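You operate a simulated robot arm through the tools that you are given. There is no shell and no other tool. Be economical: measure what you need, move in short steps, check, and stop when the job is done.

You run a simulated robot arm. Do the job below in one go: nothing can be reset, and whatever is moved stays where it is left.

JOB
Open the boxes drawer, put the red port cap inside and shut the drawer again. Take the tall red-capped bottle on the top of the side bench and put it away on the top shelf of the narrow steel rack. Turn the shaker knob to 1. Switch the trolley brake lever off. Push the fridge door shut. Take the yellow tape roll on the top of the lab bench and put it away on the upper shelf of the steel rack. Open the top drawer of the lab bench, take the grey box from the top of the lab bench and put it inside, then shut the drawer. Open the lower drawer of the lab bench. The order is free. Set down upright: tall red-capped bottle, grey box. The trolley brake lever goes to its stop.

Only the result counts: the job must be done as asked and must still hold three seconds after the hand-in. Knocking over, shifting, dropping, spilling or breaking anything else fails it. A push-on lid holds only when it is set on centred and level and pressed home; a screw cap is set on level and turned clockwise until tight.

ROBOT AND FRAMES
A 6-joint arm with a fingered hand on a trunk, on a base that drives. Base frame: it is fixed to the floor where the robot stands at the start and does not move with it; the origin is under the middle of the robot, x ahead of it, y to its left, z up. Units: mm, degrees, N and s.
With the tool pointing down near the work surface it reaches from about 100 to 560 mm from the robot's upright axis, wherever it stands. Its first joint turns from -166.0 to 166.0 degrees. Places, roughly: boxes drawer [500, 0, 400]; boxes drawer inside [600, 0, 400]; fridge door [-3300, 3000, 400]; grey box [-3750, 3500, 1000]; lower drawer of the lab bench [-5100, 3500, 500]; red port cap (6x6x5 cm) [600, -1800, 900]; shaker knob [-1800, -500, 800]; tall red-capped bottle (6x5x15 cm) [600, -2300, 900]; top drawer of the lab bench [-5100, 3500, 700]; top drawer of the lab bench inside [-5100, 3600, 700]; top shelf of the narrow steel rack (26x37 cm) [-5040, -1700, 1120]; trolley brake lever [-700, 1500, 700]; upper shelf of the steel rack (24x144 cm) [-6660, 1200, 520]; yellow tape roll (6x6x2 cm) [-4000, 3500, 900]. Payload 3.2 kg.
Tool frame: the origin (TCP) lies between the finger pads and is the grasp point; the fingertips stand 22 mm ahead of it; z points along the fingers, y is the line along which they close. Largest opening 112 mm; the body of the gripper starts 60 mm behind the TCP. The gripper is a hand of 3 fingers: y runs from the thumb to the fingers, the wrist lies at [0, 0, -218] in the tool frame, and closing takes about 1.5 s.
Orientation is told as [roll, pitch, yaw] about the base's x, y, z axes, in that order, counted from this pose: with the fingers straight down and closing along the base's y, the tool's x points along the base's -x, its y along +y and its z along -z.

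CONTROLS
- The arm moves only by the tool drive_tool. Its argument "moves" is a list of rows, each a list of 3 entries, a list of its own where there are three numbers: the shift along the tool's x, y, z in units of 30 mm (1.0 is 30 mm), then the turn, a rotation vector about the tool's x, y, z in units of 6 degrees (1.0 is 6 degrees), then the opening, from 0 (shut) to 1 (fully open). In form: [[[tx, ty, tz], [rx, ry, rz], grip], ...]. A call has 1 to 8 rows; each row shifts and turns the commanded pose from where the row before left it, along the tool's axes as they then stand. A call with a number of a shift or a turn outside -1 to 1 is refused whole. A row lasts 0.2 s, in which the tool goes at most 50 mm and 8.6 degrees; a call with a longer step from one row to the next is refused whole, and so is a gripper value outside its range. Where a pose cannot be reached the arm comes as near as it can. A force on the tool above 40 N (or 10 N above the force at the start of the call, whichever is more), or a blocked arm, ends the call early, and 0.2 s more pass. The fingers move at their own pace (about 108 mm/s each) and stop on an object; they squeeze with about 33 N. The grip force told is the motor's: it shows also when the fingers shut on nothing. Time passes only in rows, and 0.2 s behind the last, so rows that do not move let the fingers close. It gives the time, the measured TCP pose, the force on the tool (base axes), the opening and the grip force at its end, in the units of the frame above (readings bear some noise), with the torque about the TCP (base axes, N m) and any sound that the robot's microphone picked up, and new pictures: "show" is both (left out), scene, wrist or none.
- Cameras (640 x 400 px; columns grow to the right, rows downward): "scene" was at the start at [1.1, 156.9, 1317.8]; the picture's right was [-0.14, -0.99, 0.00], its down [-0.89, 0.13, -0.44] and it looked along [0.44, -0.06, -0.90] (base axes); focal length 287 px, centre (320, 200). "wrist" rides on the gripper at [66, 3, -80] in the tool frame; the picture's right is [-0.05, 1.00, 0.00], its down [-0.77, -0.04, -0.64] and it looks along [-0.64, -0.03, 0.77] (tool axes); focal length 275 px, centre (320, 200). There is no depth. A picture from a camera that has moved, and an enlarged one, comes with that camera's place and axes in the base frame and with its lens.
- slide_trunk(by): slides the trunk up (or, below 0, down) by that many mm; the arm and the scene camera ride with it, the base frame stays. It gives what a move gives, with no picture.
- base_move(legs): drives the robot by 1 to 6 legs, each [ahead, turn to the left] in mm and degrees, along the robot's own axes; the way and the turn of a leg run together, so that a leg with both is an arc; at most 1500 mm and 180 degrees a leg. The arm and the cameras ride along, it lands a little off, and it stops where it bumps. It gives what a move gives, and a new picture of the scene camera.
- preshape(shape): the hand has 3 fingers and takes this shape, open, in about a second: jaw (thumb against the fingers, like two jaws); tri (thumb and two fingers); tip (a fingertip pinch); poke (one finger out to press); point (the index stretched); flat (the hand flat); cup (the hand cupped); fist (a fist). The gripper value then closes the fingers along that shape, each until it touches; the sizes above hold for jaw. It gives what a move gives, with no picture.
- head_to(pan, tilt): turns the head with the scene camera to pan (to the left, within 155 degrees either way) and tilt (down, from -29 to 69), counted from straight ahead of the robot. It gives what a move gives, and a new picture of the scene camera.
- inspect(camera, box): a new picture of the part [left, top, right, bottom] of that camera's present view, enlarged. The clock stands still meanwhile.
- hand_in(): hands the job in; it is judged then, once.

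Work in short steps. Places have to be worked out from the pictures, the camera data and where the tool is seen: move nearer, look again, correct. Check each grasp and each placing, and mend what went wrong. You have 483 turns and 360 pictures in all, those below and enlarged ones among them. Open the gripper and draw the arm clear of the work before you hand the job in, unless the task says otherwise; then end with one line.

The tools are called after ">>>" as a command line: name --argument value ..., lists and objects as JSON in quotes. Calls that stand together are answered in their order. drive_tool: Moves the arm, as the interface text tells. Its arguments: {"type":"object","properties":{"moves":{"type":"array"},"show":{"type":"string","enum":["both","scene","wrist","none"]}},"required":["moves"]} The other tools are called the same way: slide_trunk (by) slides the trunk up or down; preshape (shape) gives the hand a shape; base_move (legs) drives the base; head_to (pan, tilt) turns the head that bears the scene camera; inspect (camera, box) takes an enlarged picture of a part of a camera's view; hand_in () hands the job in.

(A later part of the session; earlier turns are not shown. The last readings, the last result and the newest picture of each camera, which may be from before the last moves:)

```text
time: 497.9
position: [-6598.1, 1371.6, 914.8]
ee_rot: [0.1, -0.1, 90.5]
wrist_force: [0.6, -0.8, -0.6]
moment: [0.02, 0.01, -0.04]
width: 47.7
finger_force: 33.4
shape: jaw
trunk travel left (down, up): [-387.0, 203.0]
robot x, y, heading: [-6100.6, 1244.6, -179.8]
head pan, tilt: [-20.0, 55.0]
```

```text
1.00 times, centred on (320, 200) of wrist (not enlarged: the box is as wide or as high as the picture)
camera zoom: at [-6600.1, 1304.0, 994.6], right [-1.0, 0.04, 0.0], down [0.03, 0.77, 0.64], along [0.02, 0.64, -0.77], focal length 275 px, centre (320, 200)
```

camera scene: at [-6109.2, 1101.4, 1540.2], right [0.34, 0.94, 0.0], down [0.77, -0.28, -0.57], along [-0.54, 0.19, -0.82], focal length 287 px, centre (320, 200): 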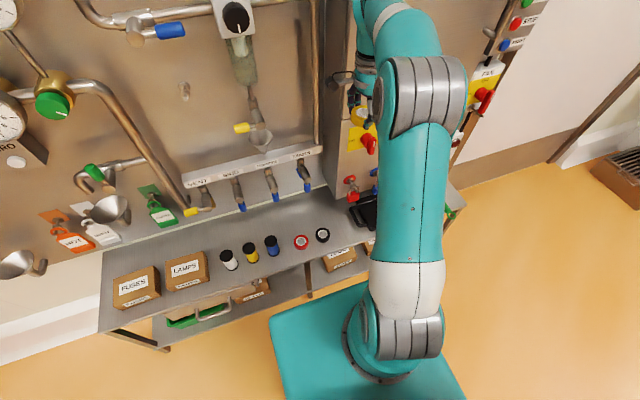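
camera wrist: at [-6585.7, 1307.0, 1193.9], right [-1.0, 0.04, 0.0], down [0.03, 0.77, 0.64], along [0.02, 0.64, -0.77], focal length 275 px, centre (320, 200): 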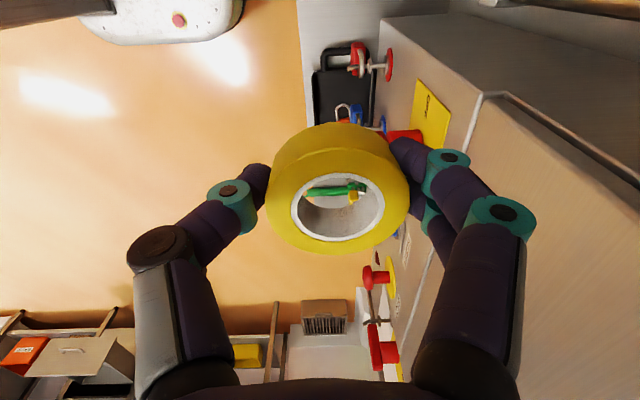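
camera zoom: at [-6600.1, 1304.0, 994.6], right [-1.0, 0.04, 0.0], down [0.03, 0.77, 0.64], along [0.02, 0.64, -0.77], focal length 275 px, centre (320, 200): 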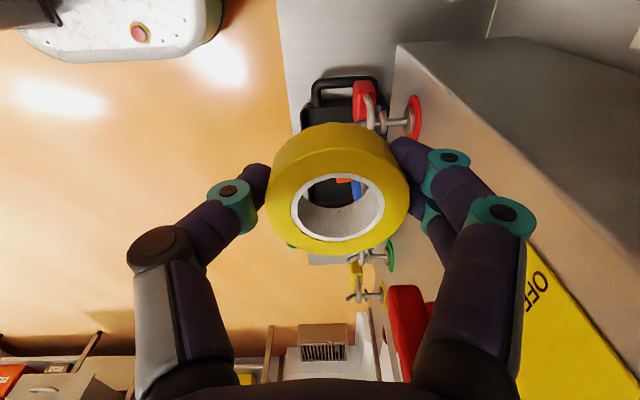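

The red valve handle sits at about y≥1430, clear of my column. I continue lowering.

>>> slide_trunk --by -220

>>> inspect --camera "wrist" --box '[0, 0, 640, 400]'

>>> inspect --camera "scene" --box '[0, 0, 640, 400]'

```text
time: 500.3
position: [-6596.7, 1371.2, 694.9]
ee_rot: [0.1, -0.1, 90.4]
wrist_force: [0.7, 0.1, -0.2]
moment: [0.0, -0.01, 0.01]
width: 47.6
finger_force: 33.2
shape: jaw
trunk travel left (down, up): [-167.0, 423.0]
robot x, y, heading: [-6098.3, 1240.0, -180.0]
head pan, tilt: [-20.0, 55.0]
```

```text
1.00 times, centred on (320, 200) of wrist (not enlarged: the box is as wide or as high as the picture)
camera zoom: at [-6600.1, 1304.0, 774.6], right [-1.0, 0.04, 0.0], down [0.03, 0.77, 0.64], along [0.02, 0.64, -0.77], focal length 275 px, centre (320, 200)
```

zoom: 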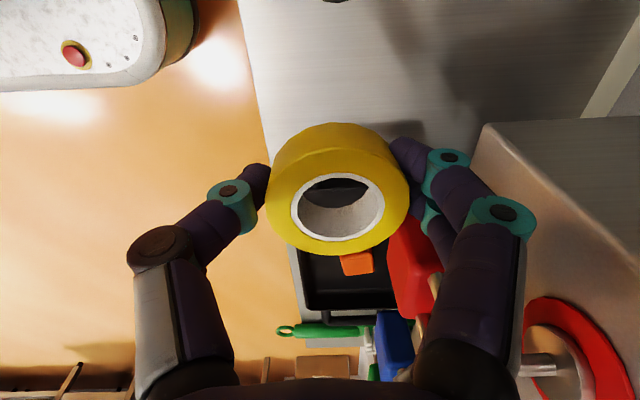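

```text
1.00 times, centred on (320, 200) of scene (not enlarged: the box is as wide or as high as the picture)
camera zoom: at [-6108.7, 1100.9, 1120.2], right [0.34, 0.94, 0.0], down [0.77, -0.28, -0.57], along [-0.54, 0.19, -0.82], focal length 287 px, centre (320, 200)
```

zoom: 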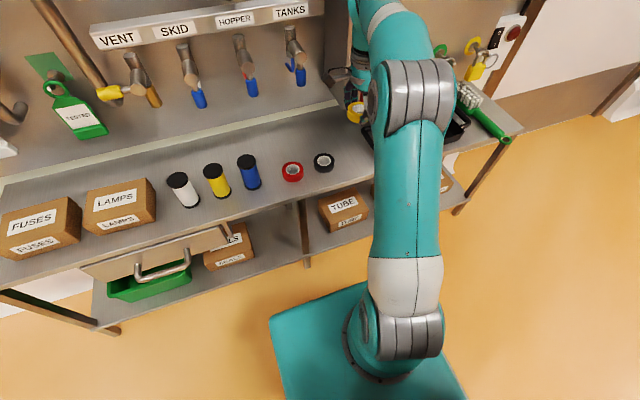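

>>> slide_trunk --by -100

>>> drive_tool --moves '[[[0, 0, 0.4], [0, 0, 0], 0], [[0, 0, 0.4], [0, 0, 0], 0], [[0, 0, 0.2], [0, 0, 0], 0], [[0, 0, 0.2], [0, 0, 0], 0], [[0, 0, 0.2], [0, 0, 0], 0], [[0, 0, 0.2], [0, 0, 0], 0], [[0, 0, 0.2], [0, 0, 0], 0], [[0, 0, 0.2], [0, 0, 0], 0]]'

```text
time: 501.6
position: [-6598.0, 1371.1, 595.4]
ee_rot: [0.0, -0.1, 90.5]
wrist_force: [-0.6, -0.7, -0.1]
moment: [0.01, 0.03, 0.0]
width: 47.8
finger_force: 32.6
shape: jaw
trunk travel left (down, up): [-67.0, 523.0]
robot x, y, heading: [-6102.5, 1242.8, -180.0]
head pan, tilt: [-20.0, 55.0]
```

```text
time: 503.4
position: [-6598.8, 1370.9, 541.5]
ee_rot: [1.2, -0.4, 90.4]
wrist_force: [1.5, -2.1, 24.5]
moment: [-0.05, -0.49, -0.03]
width: 48.6
finger_force: 32.6
shape: jaw
trunk travel left (down, up): [-67.0, 523.0]
robot x, y, heading: [-6099.2, 1245.4, -179.9]
head pan, tilt: [-20.0, 55.0]
stopped in row 8: the force on the tool passed its limit at 44 N (the readings are from after the stop); the commanded pose is now the measured one
camera scene: at [-6106.8, 1100.3, 1020.3], right [0.34, 0.94, 0.0], down [0.77, -0.28, -0.58], along [-0.54, 0.19, -0.82], focal length 287 px, centre (320, 200)
camera wrist: at [-6600.8, 1304.2, 621.1], right [-1.0, 0.04, 0.02], down [0.04, 0.77, 0.64], along [0.01, 0.64, -0.77], focal length 275 px, centre (320, 200)
```

scene: 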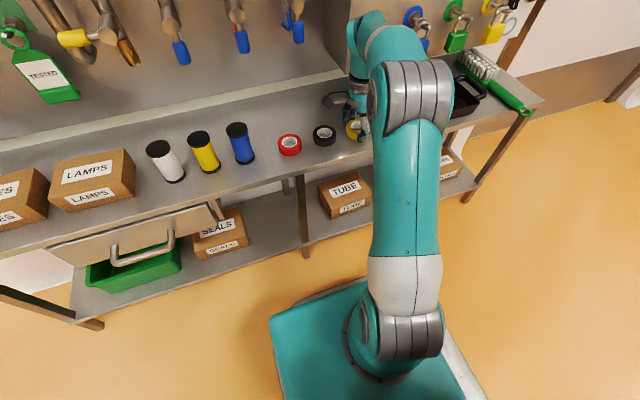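
wrist: 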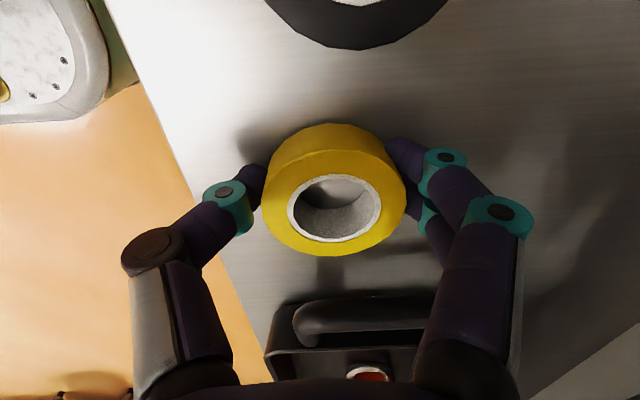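

The tape rests on the shelf in the gap. I release gently and rise.

>>> drive_tool --moves '[[[0, 0, -0.1], [0, 0, 0], 0], [[0, 0, 0], [0, 0, 0], 0.65], [[0, 0, 0], [0, 0, 0], 0.65], [[0, 0, 0], [0, 0, 0], 0.65], [[0, 0, -0.5], [0, 0, 0], 0.65], [[0, 0, -1], [0, 0, 0], 0.65], [[0, 0, -1], [0, 0, 0], 0.65]]' --show "wrist"

>>> slide_trunk --by 400

>>> inspect --camera "wrist" --box '[0, 0, 640, 400]'

```text
time: 505.0
position: [-6599.1, 1372.9, 615.1]
ee_rot: [0.7, -0.2, 90.4]
wrist_force: [0.6, -0.2, -0.2]
moment: [0.01, 0.01, 0.01]
width: 72.4
finger_force: 0.1
shape: jaw
trunk travel left (down, up): [-67.0, 523.0]
robot x, y, heading: [-6102.6, 1242.5, -179.8]
head pan, tilt: [-20.0, 55.0]
camera wrist: at [-6600.7, 1304.8, 695.3], right [-1.0, 0.04, 0.01], down [0.04, 0.77, 0.64], along [0.02, 0.64, -0.77], focal length 275 px, centre (320, 200)
```

wrist: 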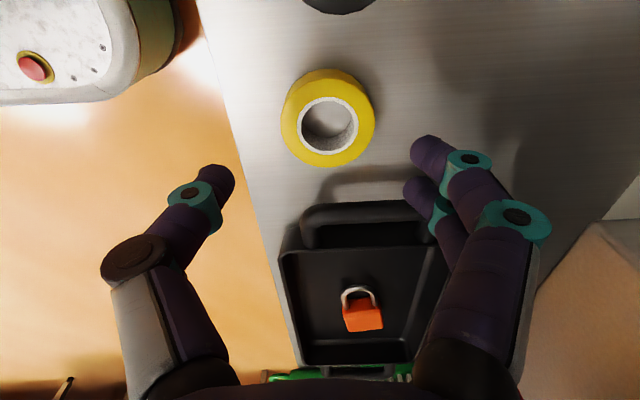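

```text
time: 508.9
position: [-6600.6, 1372.8, 1016.0]
ee_rot: [0.8, -0.3, 90.4]
wrist_force: [0.7, 0.6, -0.1]
moment: [-0.01, 0.01, -0.03]
width: 72.7
finger_force: 0.0
shape: jaw
trunk travel left (down, up): [-467.0, 123.0]
robot x, y, heading: [-6096.3, 1242.0, -179.5]
head pan, tilt: [-20.0, 55.0]
```

```text
1.00 times, centred on (320, 200) of wrist (not enlarged: the box is as wide or as high as the picture)
camera zoom: at [-6600.8, 1304.8, 1095.1], right [-1.0, 0.04, 0.01], down [0.04, 0.77, 0.64], along [0.02, 0.64, -0.77], focal length 275 px, centre (320, 200)
```

zoom: 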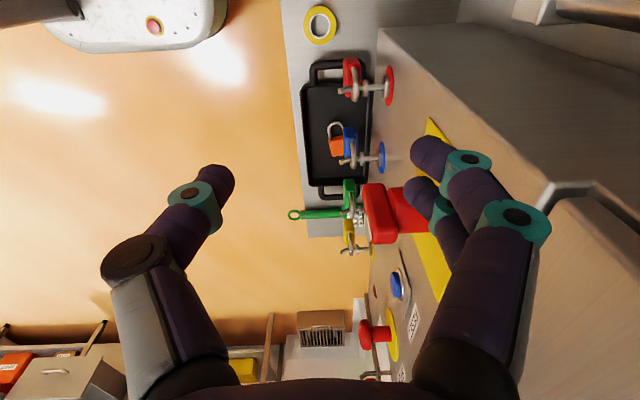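

The tape roll is in place. Next the shaker knob: I back off and drive back up the aisle.

>>> base_move --legs '[[-350, 0]]'

>>> drive_tool --moves '[[[0.8, -0.9, 0], [0, 0, 0], 0.5], [[0.8, -0.9, 0], [0, 0, 0], 0.5], [[0.8, -0.9, 0], [0, 0, 0], 0.5], [[0.8, -0.9, 0], [0, 0, 0], 0.5]]' --show "none"

>>> base_move --legs '[[0, 161], [1080, 0], [1080, 0]]'

```text
time: 511.1
position: [-6259.1, 1373.8, 1016.8]
ee_rot: [0.7, -0.3, 90.6]
wrist_force: [-0.6, -1.0, -0.5]
moment: [0.01, 0.0, 0.0]
width: 72.6
finger_force: 0.1
shape: jaw
trunk travel left (down, up): [-467.0, 123.0]
robot x, y, heading: [-5760.2, 1245.2, -179.7]
head pan, tilt: [-20.0, 55.0]
camera scene: at [-5768.3, 1103.2, 1420.2], right [0.33, 0.94, 0.0], down [0.77, -0.27, -0.57], along [-0.54, 0.19, -0.82], focal length 287 px, centre (320, 200)
```

scene: 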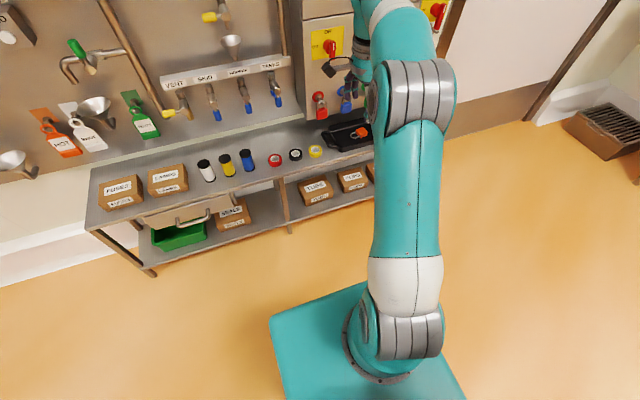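

```text
time: 512.1
position: [-6151.0, 1278.8, 1011.3]
ee_rot: [0.6, -0.3, 90.5]
wrist_force: [-0.2, 0.2, -0.3]
moment: [0.0, -0.01, -0.02]
width: 56.4
finger_force: 0.0
shape: jaw
trunk travel left (down, up): [-467.0, 123.0]
robot x, y, heading: [-5761.1, 1245.9, -179.1]
head pan, tilt: [-20.0, 55.0]
```

```text
time: 529.5
position: [-3323.3, 377.7, 1012.1]
ee_rot: [0.8, -0.2, -108.4]
wrist_force: [0.8, 1.1, 0.9]
moment: [-0.02, -0.01, -0.01]
width: 56.6
finger_force: 0.0
shape: jaw
trunk travel left (down, up): [-467.0, 123.0]
robot x, y, heading: [-3681.9, 534.4, -18.6]
head pan, tilt: [-20.0, 55.0]
camera scene: at [-3629.6, 668.1, 1420.2], right [-0.62, -0.78, 0.0], down [-0.64, 0.51, -0.57], along [0.45, -0.36, -0.82], focal length 287 px, centre (320, 200)
```

scene: 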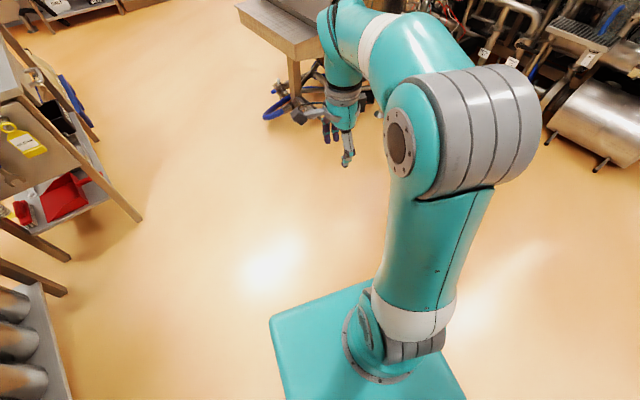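

>>> base_move --legs '[[0, 16.5], [1250, 0], [1200, 0]]'

>>> head_to --pan -125 --tilt 25

```text
time: 542.3
position: [-883.6, 328.0, 1012.1]
ee_rot: [0.6, -0.3, -94.9]
wrist_force: [-1.4, 0.0, 0.3]
moment: [0.02, -0.01, 0.02]
width: 56.5
finger_force: 0.1
shape: jaw
trunk travel left (down, up): [-467.0, 123.0]
robot x, y, heading: [-1268.9, 397.4, -5.1]
head pan, tilt: [-20.0, 55.0]
camera scene: at [-1248.9, 539.1, 1420.2], right [-0.42, -0.91, 0.0], down [-0.74, 0.35, -0.57], along [0.52, -0.24, -0.82], focal length 287 px, centre (320, 200)
```

scene: 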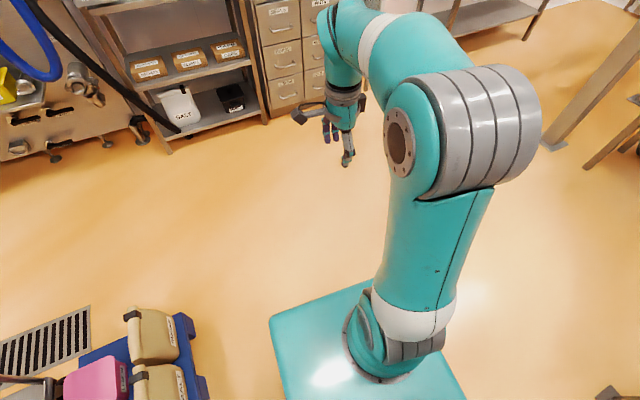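

```text
time: 544.1
position: [-882.8, 327.7, 1011.7]
ee_rot: [0.7, -0.4, -94.8]
wrist_force: [-0.1, -0.1, 0.2]
moment: [-0.02, 0.03, 0.03]
width: 56.7
finger_force: 0.1
shape: jaw
trunk travel left (down, up): [-467.0, 123.0]
robot x, y, heading: [-1272.0, 398.9, -5.0]
head pan, tilt: [-125.0, 25.0]
camera scene: at [-1373.5, 498.8, 1464.2], right [-0.77, 0.64, 0.0], down [0.27, 0.32, -0.91], along [-0.58, -0.7, -0.42], focal length 287 px, centre (320, 200)
```

scene: 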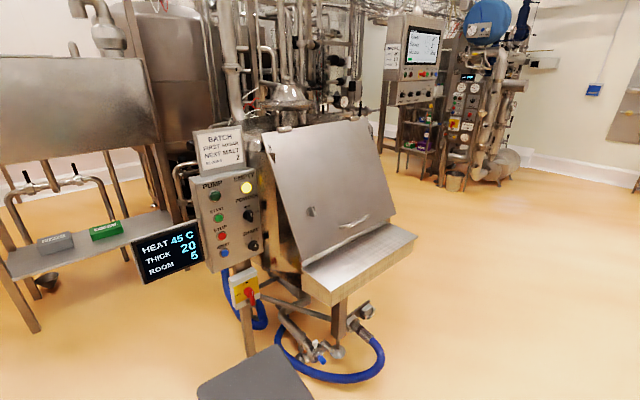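

Shaker panel is in view; I zoom into it.

>>> inspect --camera "scene" --box '[120, 120, 280, 320]'

>>> inspect --camera "scene" --box '[190, 165, 270, 265]'

```text
2.00 times, centred on (200, 220) of scene
camera zoom: at [-1373.5, 498.8, 1464.2], right [-0.77, 0.64, 0.0], down [0.27, 0.32, -0.91], along [-0.58, -0.7, -0.42], focal length 574 px, centre (560, 160)
```

zoom: 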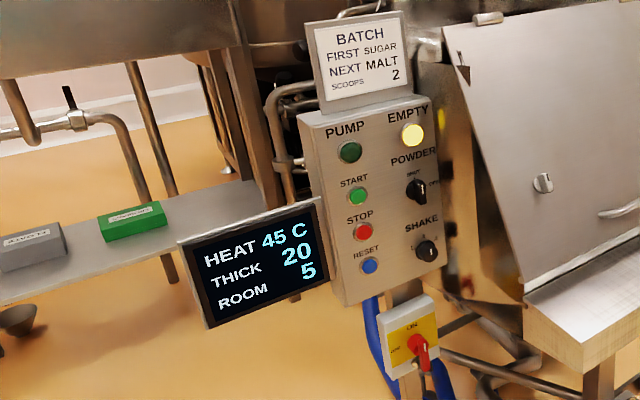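

```text
4.00 times, centred on (230, 215) of scene
camera zoom: at [-1373.5, 498.8, 1464.2], right [-0.77, 0.64, 0.0], down [0.27, 0.32, -0.91], along [-0.58, -0.7, -0.42], focal length 1148 px, centre (680, 140)
```

zoom: 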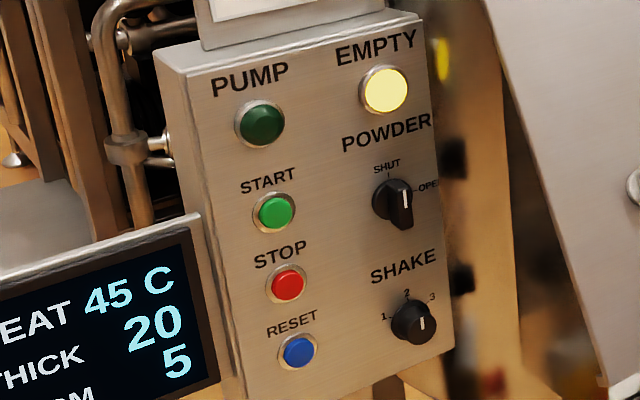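

The SHAKE knob is on a panel facing +y, near (-1824, -500, 757), marks 1-2-3. I drive in front of it to view it squarely.

>>> base_move --legs '[[0, -156], [570, 0], [0, 73]]'

>>> head_to --pan 5 --tilt 45

```text
time: 556.9
position: [-1835.2, -168.7, 1010.2]
ee_rot: [0.7, -0.2, -179.5]
wrist_force: [-1.0, -0.9, -0.3]
moment: [0.0, 0.0, 0.02]
width: 56.6
finger_force: 0.1
shape: jaw
trunk travel left (down, up): [-467.0, 123.0]
robot x, y, heading: [-1801.9, 218.9, -89.7]
head pan, tilt: [-125.0, 25.0]
camera scene: at [-1711.0, 333.9, 1464.2], right [0.57, 0.82, 0.0], down [0.35, -0.24, -0.91], along [-0.75, 0.51, -0.42], focal length 287 px, centre (320, 200)
```

scene: 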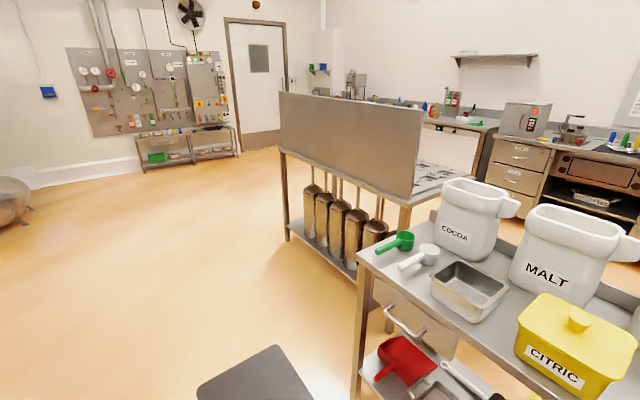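

```text
time: 559.0
position: [-1835.7, -169.3, 1011.4]
ee_rot: [0.7, -0.2, -179.4]
wrist_force: [0.0, -0.4, 0.3]
moment: [0.02, -0.02, -0.01]
width: 56.6
finger_force: 0.1
shape: jaw
trunk travel left (down, up): [-467.0, 123.0]
robot x, y, heading: [-1798.7, 221.0, -89.7]
head pan, tilt: [5.0, 45.0]
camera scene: at [-1627.6, 200.6, 1433.6], right [-1.0, -0.09, 0.0], down [-0.07, 0.7, -0.71], along [0.07, -0.7, -0.71], focal length 287 px, centre (320, 200)
```

scene: 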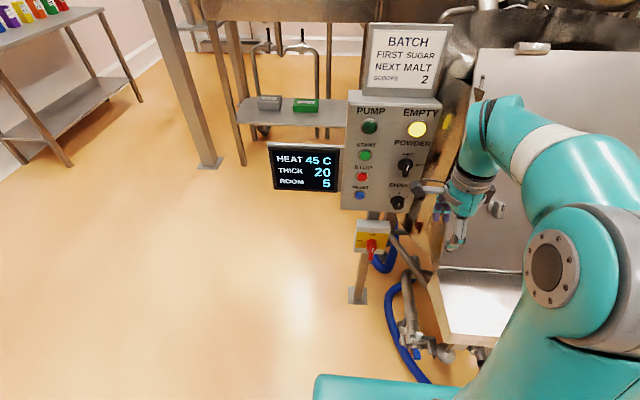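

>>> inspect --camera "scene" --box '[340, 140, 440, 220]'

```text
5.00 times, centred on (390, 180) of scene
camera zoom: at [-1627.6, 200.6, 1433.6], right [-1.0, -0.09, 0.0], down [-0.07, 0.7, -0.71], along [0.07, -0.7, -0.71], focal length 1435 px, centre (-30, 300)
```

zoom: 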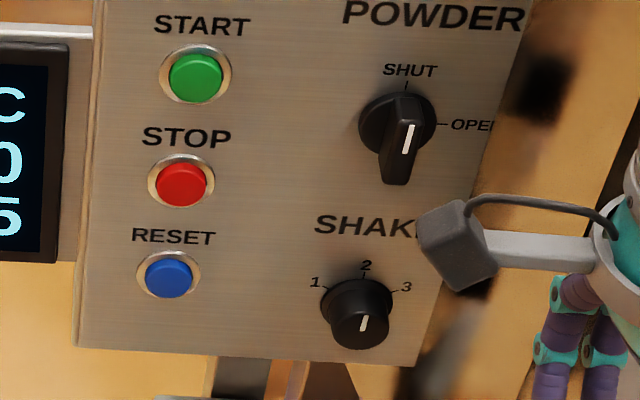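

The SHAKE knob (round, ~42 mm) points to 2; it has to turn ~60° counter-clockwise to 1. I test how far the hand can tilt forward here, with the trunk high.

>>> slide_trunk --by 120

>>> drive_tool --moves '[[[0, 0.5, 1], [0, 0, 0], 0.6], [[0, 0.5, 1], [0, 0, 0], 0.6], [[0, 0.5, 1], [0, 0, 0], 0.6], [[0, 0.5, 1], [0, 0, 0], 0.6], [[0, 0.5, 1], [0, 0, 0], 0.6], [[0, 0, 1], [0, 0, 0], 0.6], [[0, 0, 1], [0, 0, 0], 0.6]]' --show "none"

>>> drive_tool --moves '[[[0, 0, 0], [-1, 0, 0], 0.6], [[0, 0, 0], [-1, 0, 0], 0.6], [[0, 0, 0], [-1, 0, 0], 0.6], [[0, 0, 0], [-1, 0, 0], 0.6], [[0, 0, 0], [-1, 0, 0], 0.6], [[0, 0, 0], [-1, 0, 0], 0.6]]'

```text
time: 560.5
position: [-1834.4, -169.6, 1132.1]
ee_rot: [0.7, -0.3, -179.4]
wrist_force: [0.2, 0.5, -0.6]
moment: [0.0, 0.05, -0.01]
width: 56.6
finger_force: 0.1
shape: jaw
trunk travel left (down, up): [-587.0, 3.0]
robot x, y, heading: [-1801.2, 218.3, -89.7]
head pan, tilt: [5.0, 45.0]
```

```text
time: 562.1
position: [-1835.0, -245.0, 922.1]
ee_rot: [0.7, -0.3, -179.4]
wrist_force: [0.6, -0.1, 0.0]
moment: [0.05, 0.01, -0.03]
width: 66.8
finger_force: 0.1
shape: jaw
trunk travel left (down, up): [-587.0, 3.0]
robot x, y, heading: [-1800.1, 220.2, -89.5]
head pan, tilt: [5.0, 45.0]
```

```text
time: 563.5
position: [-1835.3, -246.9, 922.7]
ee_rot: [36.6, -0.2, -179.4]
wrist_force: [-0.2, 0.1, 0.5]
moment: [-0.01, 0.03, -0.01]
width: 66.9
finger_force: 0.0
shape: jaw
out of reach, approached as far as the arm can: row 5
trunk travel left (down, up): [-587.0, 3.0]
robot x, y, heading: [-1798.6, 222.1, -89.5]
head pan, tilt: [5.0, 45.0]
camera scene: at [-1627.5, 200.7, 1553.6], right [-1.0, -0.09, 0.0], down [-0.07, 0.7, -0.71], along [0.07, -0.7, -0.71], focal length 287 px, centre (320, 200)
camera wrist: at [-1769.6, -200.9, 987.6], right [-0.04, -0.8, 0.6], down [-0.77, 0.4, 0.49], along [-0.63, -0.44, -0.63], focal length 275 px, centre (320, 200)
```

scene: 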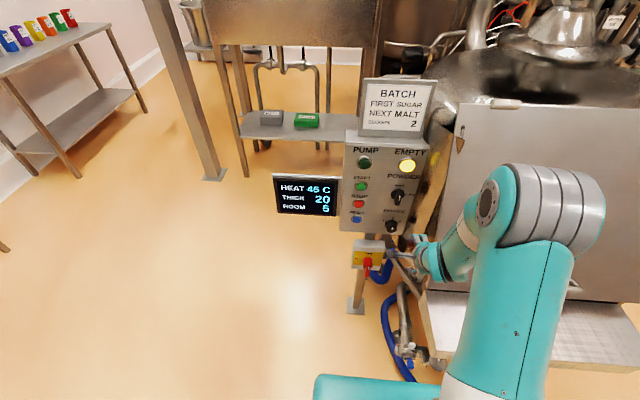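
wrist: 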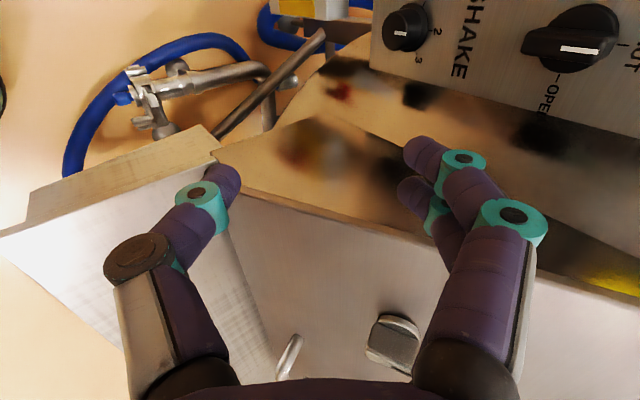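

Tilt ~37° works. Knob front is at about (-1808, -436, 800). The fingers must close along x, so I roll the hand 90° about its own axis.

>>> drive_tool --moves '[[[0, 0, 0], [0, 0, -1], 0.6], [[0, 0, 0], [0, 0, -1], 0.6], [[0, 0, 0], [0, 0, -1], 0.6], [[0, 0, 0], [0, 0, -1], 0.6], [[0, 0, 0], [0, 0, -1], 0.6], [[0, 0, 0], [0, 0, -1], 0.6], [[0, 0, 0], [0, 0, -1], 0.6], [[0, 0, 0], [0, 0, -1], 0.6]]' --show "none"

>>> drive_tool --moves '[[[0, 0, 0], [0, 0, -1], 0.6], [[0, 0, 0], [0, 0, -1], 0.6], [[0, 0, 0], [0, 0, -1], 0.6], [[0, 0, 0], [0, 0, -1], 0.6], [[0, 0, 0], [0, 0, -1], 0.6], [[0, 0, 0], [0, 0, -1], 0.6], [[0, 0, 0], [0, 0, -1], 0.6]]'

```text
time: 565.3
position: [-1835.3, -245.5, 923.6]
ee_rot: [26.3, -26.6, -137.6]
wrist_force: [-0.3, -0.9, 0.4]
moment: [-0.03, -0.02, 0.02]
width: 67.2
finger_force: 0.1
shape: jaw
trunk travel left (down, up): [-587.0, 3.0]
robot x, y, heading: [-1803.2, 217.2, -89.5]
head pan, tilt: [5.0, 45.0]
```

```text
time: 566.9
position: [-1835.3, -247.2, 921.2]
ee_rot: [-0.4, -36.7, -89.2]
wrist_force: [-0.1, 0.0, 0.3]
moment: [-0.01, 0.02, -0.02]
width: 66.8
finger_force: 0.0
shape: jaw
trunk travel left (down, up): [-587.0, 3.0]
robot x, y, heading: [-1798.0, 219.2, -89.6]
head pan, tilt: [5.0, 45.0]
camera scene: at [-1627.5, 200.5, 1553.6], right [-1.0, -0.09, 0.0], down [-0.07, 0.7, -0.71], along [0.07, -0.7, -0.71], focal length 287 px, centre (320, 200)
camera wrist: at [-1833.3, -146.0, 946.1], right [1.0, -0.03, 0.02], down [-0.03, -0.24, 0.97], along [-0.02, -0.97, -0.24], focal length 275 px, centre (320, 200)
```

scene: 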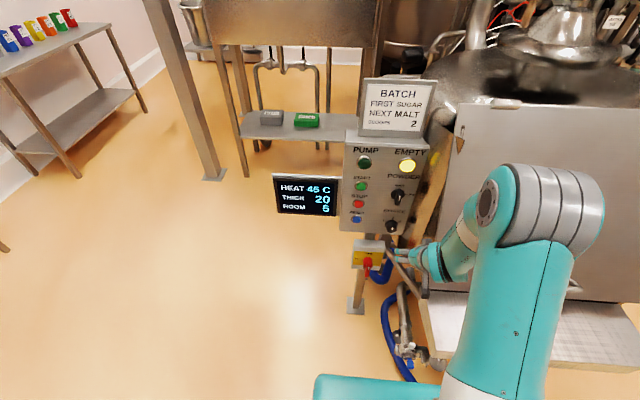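
wrist: 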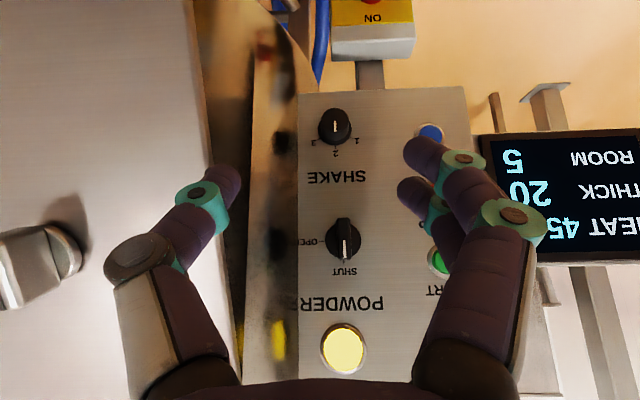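

I get a nearly frontal (upside-down) view: knob at 2, mark 1 is ~56° counter-clockwise. I test whether the hand can tilt even further toward horizontal.

>>> drive_tool --moves '[[[0, 0, 0], [0, -1, 0], 0.6], [[0, 0, 0], [0, -1, 0], 0.6], [[0, 0, 0], [0, -1, 0], 0.6], [[0, 0, 0], [0, -1, 0], 0.6]]' --show "none"

```text
time: 567.9
position: [-1835.0, -247.3, 923.8]
ee_rot: [-0.4, -60.7, -89.1]
wrist_force: [0.3, -0.4, 0.6]
moment: [-0.03, 0.0, -0.03]
width: 66.9
finger_force: 0.1
shape: jaw
trunk travel left (down, up): [-587.0, 3.0]
robot x, y, heading: [-1801.5, 221.3, -89.5]
head pan, tilt: [5.0, 45.0]
```

It works; I go on to horizontal.

>>> drive_tool --moves '[[[0, 0, 0], [0, -1, 0], 0.6], [[0, 0, 0], [0, -1, 0], 0.6], [[0, 0, 0], [0, -1, 0], 0.6], [[0, 0, 0], [0, -1, 0], 0.6], [[0, 0, 0], [0, -0.9, 0], 0.6]]'

```text
time: 569.1
position: [-1835.3, -247.7, 923.8]
ee_rot: [-80.2, -89.7, -9.2]
wrist_force: [0.3, 0.4, 0.2]
moment: [0.03, 0.01, 0.01]
width: 66.9
finger_force: 0.0
shape: jaw
trunk travel left (down, up): [-587.0, 3.0]
robot x, y, heading: [-1798.3, 222.7, -89.6]
head pan, tilt: [5.0, 45.0]
camera scene: at [-1627.6, 200.4, 1553.6], right [-1.0, -0.09, 0.0], down [-0.07, 0.7, -0.71], along [0.07, -0.7, -0.71], focal length 287 px, centre (320, 200)
camera wrist: at [-1833.7, -168.3, 856.6], right [1.0, 0.01, 0.04], down [-0.04, 0.63, 0.77], along [-0.02, -0.77, 0.63], focal length 275 px, centre (320, 200)
```

scene: 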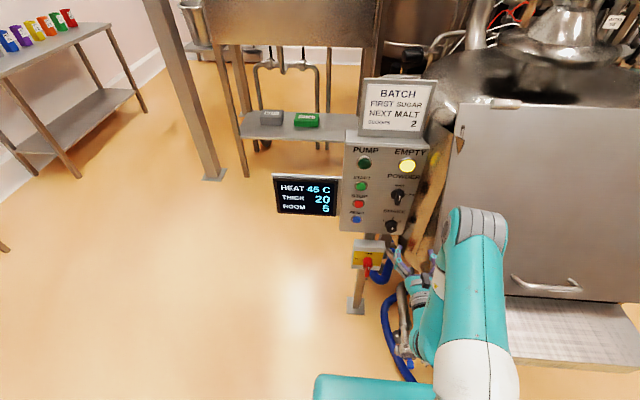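
wrist: 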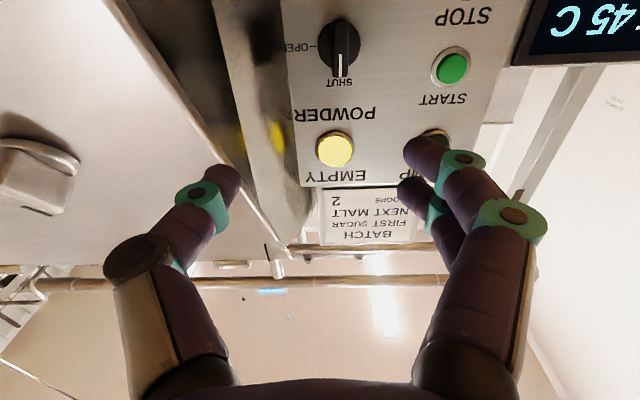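

The hand is horizontal, pointing at the panel. TCP projects to the image centre, so I lower the hand ~125 mm and align the knob on the tool axis.

>>> drive_tool --moves '[[[0.85, 0.13, 0], [0, 0, 0], 0.7], [[0.85, 0.13, 0], [0, 0, 0], 0.7], [[0.85, 0.13, 0], [0, 0, 0], 0.7], [[0.85, 0.13, 0], [0, 0, 0], 0.7], [[0.85, 0.13, 0], [0, 0, 0], 0.7]]'

```text
time: 570.3
position: [-1819.9, -256.9, 795.6]
ee_rot: [-109.8, -89.6, 20.3]
wrist_force: [0.7, 0.6, -0.3]
moment: [0.0, 0.0, -0.03]
width: 77.8
finger_force: 0.0
shape: jaw
out of reach, approached as far as the arm can: row 1, 2
trunk travel left (down, up): [-587.0, 3.0]
robot x, y, heading: [-1798.6, 219.2, -89.5]
head pan, tilt: [5.0, 45.0]
camera scene: at [-1627.5, 200.5, 1553.6], right [-1.0, -0.09, 0.0], down [-0.07, 0.7, -0.71], along [0.07, -0.7, -0.71], focal length 287 px, centre (320, 200)
camera wrist: at [-1817.7, -178.2, 729.6], right [1.0, 0.01, 0.04], down [-0.04, 0.64, 0.77], along [-0.02, -0.77, 0.64], focal length 275 px, centre (320, 200)
```

scene: 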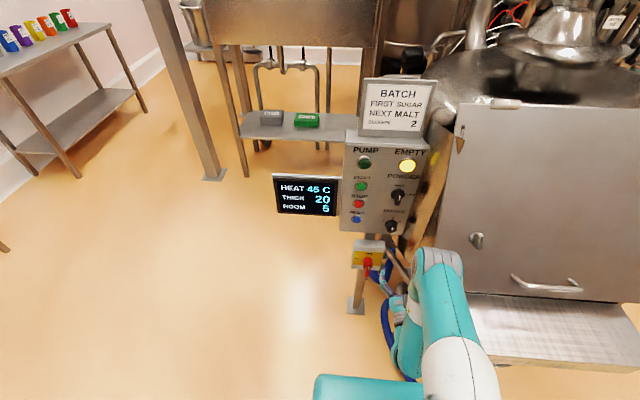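
wrist: 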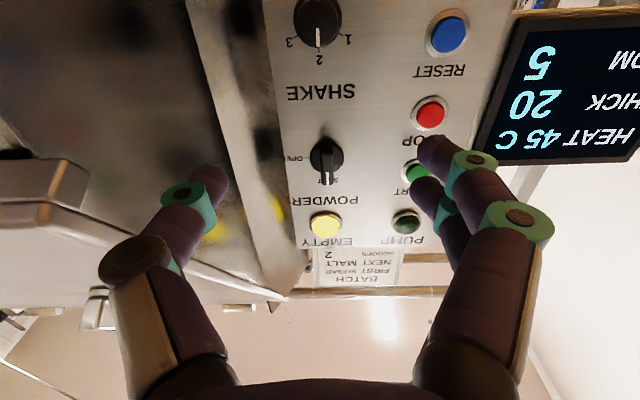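

Triangulating gives the SHAKE knob front at (-1818, -474, 764). I drive 60 mm closer, lower 31 mm and advance 90 mm.

>>> base_move --legs '[[60, 0]]'

>>> drive_tool --moves '[[[0.52, 0, 0], [0, 0, 0], 0.7], [[0.52, 0, 0], [0, 0, 0], 0.7], [[0, 0, 0.9], [0, 0, 0], 0.7], [[0, 0, 0.9], [0, 0, 0], 0.7]]' --show "wrist"

```text
time: 571.3
position: [-1817.6, -319.0, 794.9]
ee_rot: [-101.4, -89.8, 12.0]
wrist_force: [0.4, -0.5, 0.4]
moment: [-0.01, -0.04, 0.01]
width: 78.1
finger_force: 0.1
shape: jaw
trunk travel left (down, up): [-587.0, 3.0]
robot x, y, heading: [-1801.8, 161.5, -89.1]
head pan, tilt: [5.0, 45.0]
camera scene: at [-1627.0, 138.8, 1553.6], right [-1.0, -0.1, 0.0], down [-0.07, 0.7, -0.71], along [0.07, -0.7, -0.71], focal length 287 px, centre (320, 200)
```

scene: 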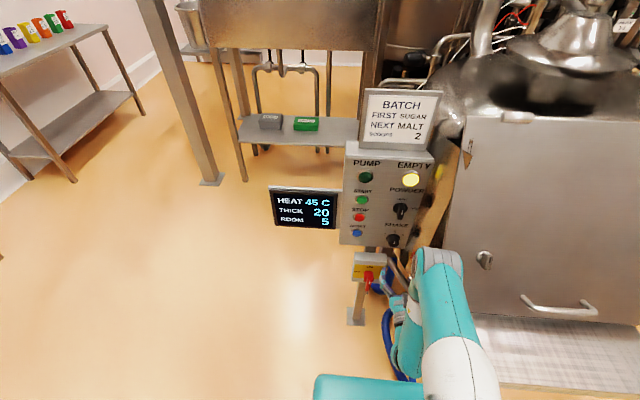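

```text
time: 572.3
position: [-1818.3, -375.8, 765.7]
ee_rot: [-100.5, -89.7, 11.2]
wrist_force: [-0.1, 0.8, 0.5]
moment: [-0.01, -0.02, -0.01]
width: 78.3
finger_force: 0.0
shape: jaw
trunk travel left (down, up): [-587.0, 3.0]
robot x, y, heading: [-1798.8, 157.8, -89.6]
head pan, tilt: [5.0, 45.0]
camera wrist: at [-1817.0, -294.7, 697.6], right [1.0, 0.01, 0.04], down [-0.04, 0.64, 0.77], along [-0.02, -0.77, 0.64], focal length 275 px, centre (320, 200)
```

wrist: 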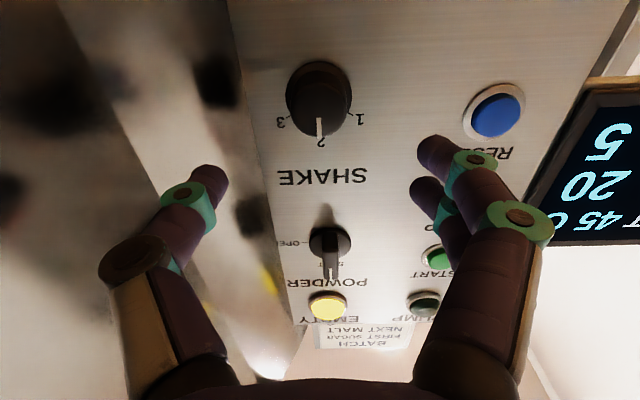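

Aligned within a centimetre. I lower 9 mm, pre-rotate the hand 27° clockwise, and advance around the knob.

>>> drive_tool --moves '[[[0.3, 0, 0], [0, 0, 0.9], 0.7], [[0, 0, 0], [0, 0, 0.9], 0.7], [[0, 0, 0], [0, 0, 0.9], 0.7], [[0, 0, 0.7], [0, 0, 0.9], 0.7], [[0, 0, 0.8], [0, 0, 0.9], 0.7], [[0, 0, 0.8], [0, 0, 0], 0.7]]' --show "wrist"

```text
time: 573.7
position: [-1815.4, -444.4, 756.1]
ee_rot: [90.1, -63.3, -179.5]
wrist_force: [0.5, -0.3, 0.2]
moment: [-0.02, -0.04, -0.02]
width: 78.3
finger_force: 0.1
shape: jaw
trunk travel left (down, up): [-587.0, 3.0]
robot x, y, heading: [-1798.5, 155.9, -89.5]
head pan, tilt: [5.0, 45.0]
camera wrist: at [-1783.6, -363.7, 697.9], right [0.87, 0.01, 0.49], down [-0.39, 0.63, 0.67], along [-0.3, -0.77, 0.55], focal length 275 px, centre (320, 200)
```

wrist: 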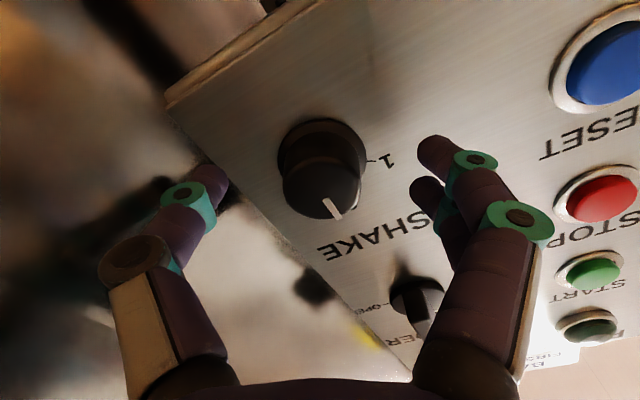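

The knob is between the fingers. I advance 15 mm more and close.

>>> drive_tool --moves '[[[0, 0, 0.3], [0, 0, 0], 0.7], [[0, 0, 0.25], [0, 0, 0], 0.7], [[0, 0, 0], [0, 0, 0], 0], [[0, 0, 0], [0, 0, 0], 0], [[0, 0, 0], [0, 0, 0], 0], [[0, 0, 0], [0, 0, 0], 0], [[0, 0, 0], [0, 0, 0], 0]]' --show "wrist"

```text
time: 575.3
position: [-1816.1, -459.5, 757.5]
ee_rot: [90.0, -63.3, -179.4]
wrist_force: [0.9, -1.2, -4.8]
moment: [0.04, -0.01, 0.05]
width: 24.4
finger_force: 32.9
shape: jaw
trunk travel left (down, up): [-587.0, 3.0]
robot x, y, heading: [-1798.5, 157.4, -89.6]
head pan, tilt: [5.0, 45.0]
camera wrist: at [-1784.5, -379.8, 698.6], right [0.87, 0.01, 0.49], down [-0.39, 0.63, 0.67], along [-0.3, -0.78, 0.55], focal length 275 px, centre (320, 200)
```

wrist: 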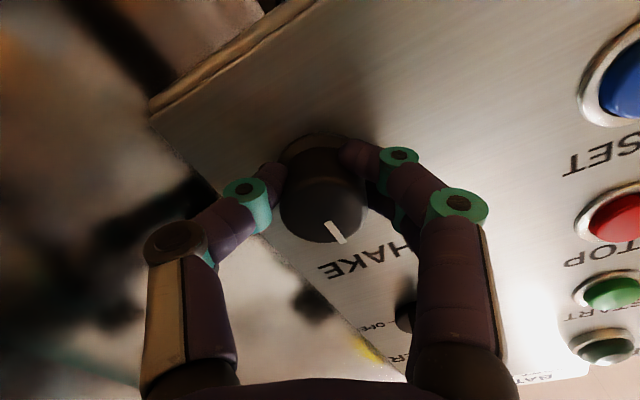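

Gripped. I turn counter-clockwise in steps.

>>> drive_tool --moves '[[[0, 0, 0], [0, 0, -1], 0], [[0, 0, 0], [0, 0, -1], 0], [[0, 0, 0], [0, 0, -1], 0], [[0, 0, 0], [0, 0, -1], 0], [[0, 0, 0], [0, 0, -1], 0]]' --show "wrist"

```text
time: 576.5
position: [-1818.9, -458.7, 756.5]
ee_rot: [-90.5, -86.7, 1.0]
wrist_force: [-9.1, -8.7, -3.2]
moment: [0.05, -0.07, -0.16]
width: 23.5
finger_force: 33.0
shape: jaw
trunk travel left (down, up): [-587.0, 3.0]
robot x, y, heading: [-1804.4, 158.2, -89.5]
head pan, tilt: [5.0, 45.0]
camera wrist: at [-1820.7, -379.7, 689.6], right [1.0, 0.01, -0.01], down [0.0, 0.64, 0.77], along [0.01, -0.77, 0.64], focal length 275 px, centre (320, 200)
```

wrist: 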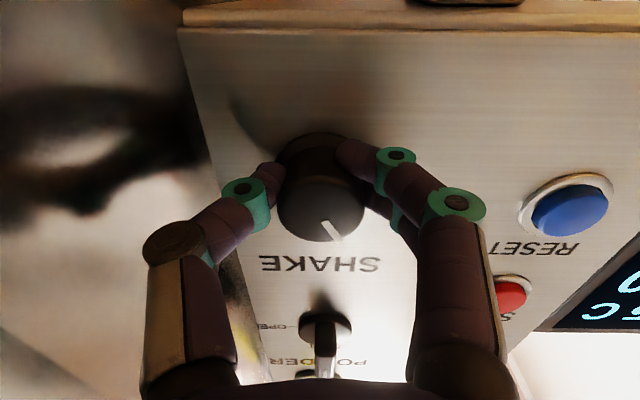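

The knob turns with the hand. Continue another ~29°.

>>> drive_tool --moves '[[[0, 0, 0], [0, 0, -1], 0], [[0, 0, 0], [0, 0, -1], 0], [[0, 0, 0], [0, 0, -1], 0], [[0, 0, 0], [0, 0, -1], 0], [[0, 0, 0], [0, 0, -0.8], 0]]' --show "wrist"

```text
time: 577.7
position: [-1819.2, -459.8, 755.0]
ee_rot: [-90.0, -58.1, 0.4]
wrist_force: [-24.1, -4.7, -3.5]
moment: [-0.05, -0.24, -0.48]
width: 23.8
finger_force: 33.2
shape: jaw
trunk travel left (down, up): [-587.0, 3.0]
robot x, y, heading: [-1801.7, 157.5, -89.6]
head pan, tilt: [5.0, 45.0]
camera wrist: at [-1852.9, -379.9, 697.8], right [0.87, 0.01, -0.49], down [0.37, 0.64, 0.67], along [0.32, -0.77, 0.55], focal length 275 px, centre (320, 200)
```

wrist: 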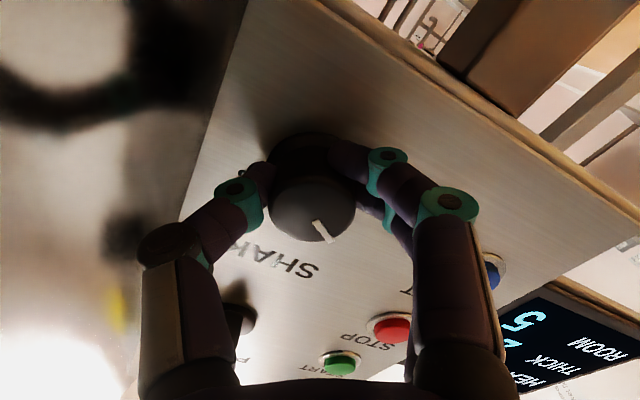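

I release, back away and check the pointer.

>>> drive_tool --moves '[[[0, 0, 0], [0, 0, 0], 0.7], [[0, 0, 0], [0, 0, 0], 0.7], [[0, 0, 0], [0, 0, 0], 0.7], [[0, 0, -0.8], [0, 0, 0], 0.7], [[0, 0, -1], [0, 0, 0], 0.7], [[0, 0, -1], [0, 0, 0], 0.7], [[0, 0, 0], [0, 0, 1], 0.7], [[0, 0, 0], [0, 0, 1], 0.7]]' --show "wrist"

>>> inspect --camera "scene" --box '[360, 180, 440, 260]'

```text
time: 579.5
position: [-1817.3, -374.2, 757.4]
ee_rot: [-90.3, -70.0, 0.9]
wrist_force: [0.5, 0.2, -0.3]
moment: [0.0, 0.0, -0.01]
width: 78.2
finger_force: 0.0
shape: jaw
trunk travel left (down, up): [-587.0, 3.0]
robot x, y, heading: [-1800.8, 161.5, -89.6]
head pan, tilt: [5.0, 45.0]
camera wrist: at [-1837.6, -294.3, 693.0], right [0.95, 0.01, -0.3], down [0.22, 0.64, 0.74], along [0.2, -0.77, 0.61], focal length 275 px, centre (320, 200)
```

wrist: 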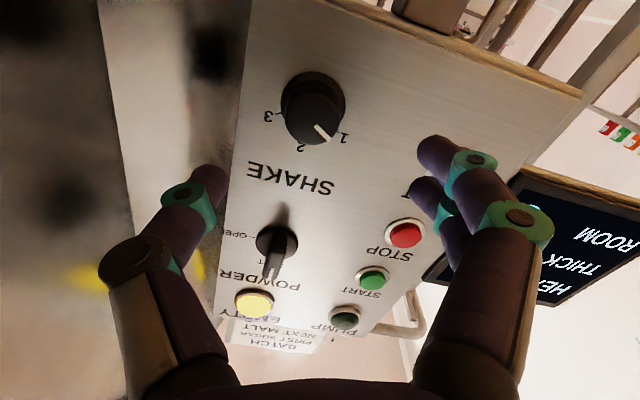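

```text
5.00 times, centred on (400, 220) of scene
camera zoom: at [-1627.1, 139.8, 1553.6], right [-1.0, -0.1, 0.0], down [-0.07, 0.7, -0.71], along [0.07, -0.7, -0.71], focal length 1435 px, centre (-80, 100)
```

zoom: 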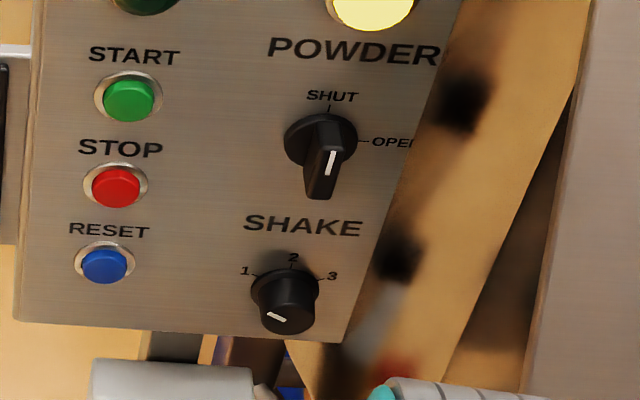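

The pointer is on 1. Next is the trolley brake lever: I back off, and look at the trolley.

>>> base_move --legs '[[-250, 0]]'

>>> head_to --pan -150 --tilt 30

>>> head_to --pan 130 --tilt 30

```text
time: 581.3
position: [-1819.1, -122.8, 757.4]
ee_rot: [-90.4, -69.9, 0.8]
wrist_force: [-1.1, -0.4, 0.0]
moment: [0.02, 0.04, 0.01]
width: 78.2
finger_force: 0.1
shape: jaw
trunk travel left (down, up): [-587.0, 3.0]
robot x, y, heading: [-1800.9, 413.6, -89.7]
head pan, tilt: [5.0, 45.0]
camera scene: at [-1629.0, 390.5, 1553.6], right [-1.0, -0.1, 0.0], down [-0.07, 0.7, -0.71], along [0.07, -0.7, -0.71], focal length 287 px, centre (320, 200)
```

scene: 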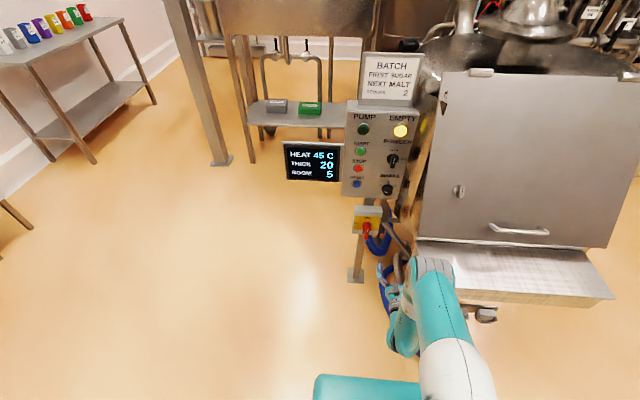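

```text
time: 583.7
position: [-1820.6, -123.7, 757.2]
ee_rot: [-90.3, -69.9, 0.9]
wrist_force: [0.7, 0.4, 0.1]
moment: [0.03, 0.0, -0.04]
width: 78.3
finger_force: 0.1
shape: jaw
trunk travel left (down, up): [-587.0, 3.0]
robot x, y, heading: [-1802.9, 409.6, -89.4]
head pan, tilt: [-150.0, 30.0]
camera scene: at [-1682.7, 548.7, 1576.2], right [0.86, 0.51, 0.0], down [0.25, -0.43, -0.87], along [-0.44, 0.75, -0.5], focal length 287 px, centre (320, 200)
```

scene: 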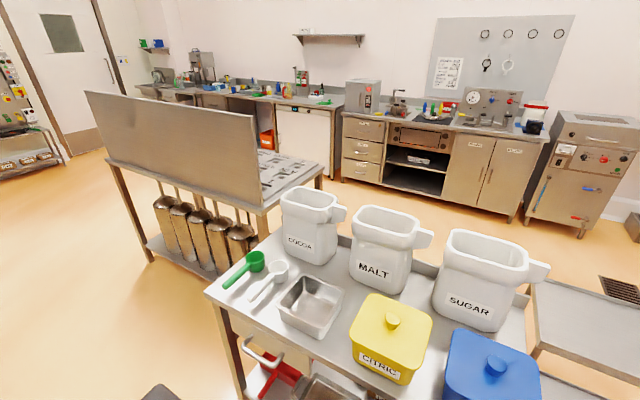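

```text
time: 587.5
position: [-1820.0, -123.6, 757.7]
ee_rot: [-90.4, -69.9, 0.9]
wrist_force: [0.7, 0.0, 0.1]
moment: [0.01, 0.0, 0.02]
width: 78.2
finger_force: 0.0
shape: jaw
trunk travel left (down, up): [-587.0, 3.0]
robot x, y, heading: [-1805.0, 406.8, -89.4]
head pan, tilt: [130.0, 30.0]
camera scene: at [-1568.0, 529.5, 1576.2], right [0.65, -0.76, 0.0], down [-0.38, -0.32, -0.87], along [0.66, 0.56, -0.5], focal length 287 px, centre (320, 200)
```

scene: 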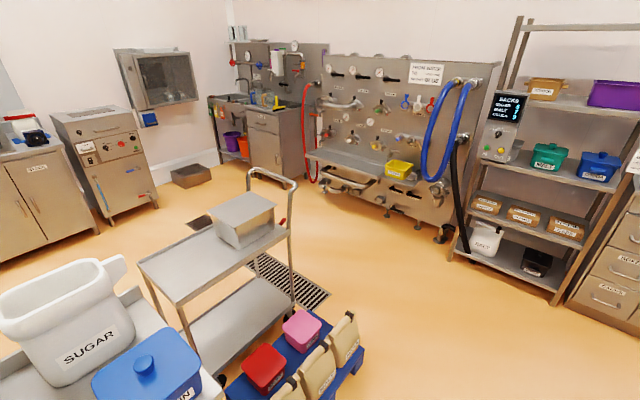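

>>> inspect --camera "scene" --box '[230, 160, 330, 320]'

>>> inspect --camera "scene" --box '[255, 190, 315, 250]'

```text
2.50 times, centred on (280, 240) of scene
camera zoom: at [-1568.0, 529.5, 1576.2], right [0.65, -0.76, 0.0], down [-0.38, -0.32, -0.87], along [0.66, 0.56, -0.5], focal length 718 px, centre (420, 100)
```

zoom: 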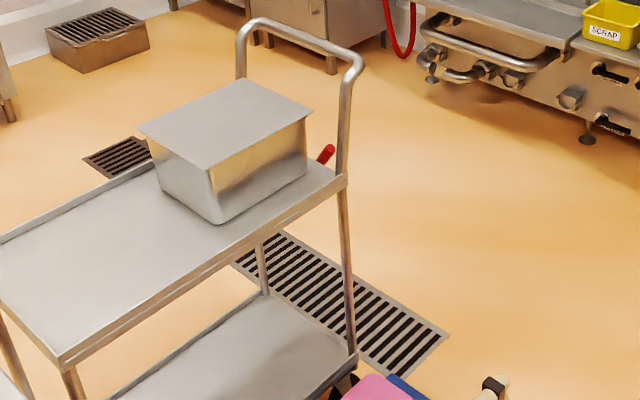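

```text
6.67 times, centred on (285, 220) of scene
camera zoom: at [-1568.0, 529.5, 1576.2], right [0.65, -0.76, 0.0], down [-0.38, -0.32, -0.87], along [0.66, 0.56, -0.5], focal length 1913 px, centre (553, 67)
```

zoom: 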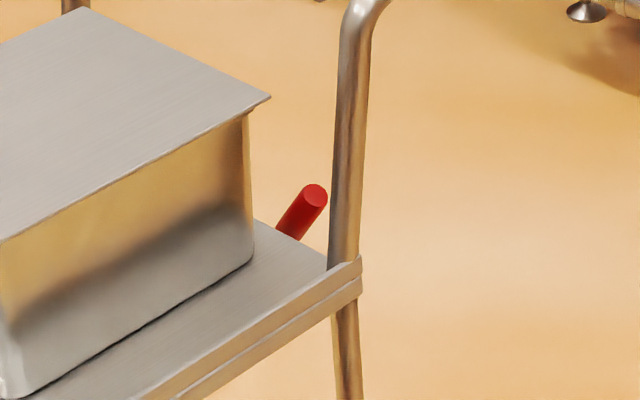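

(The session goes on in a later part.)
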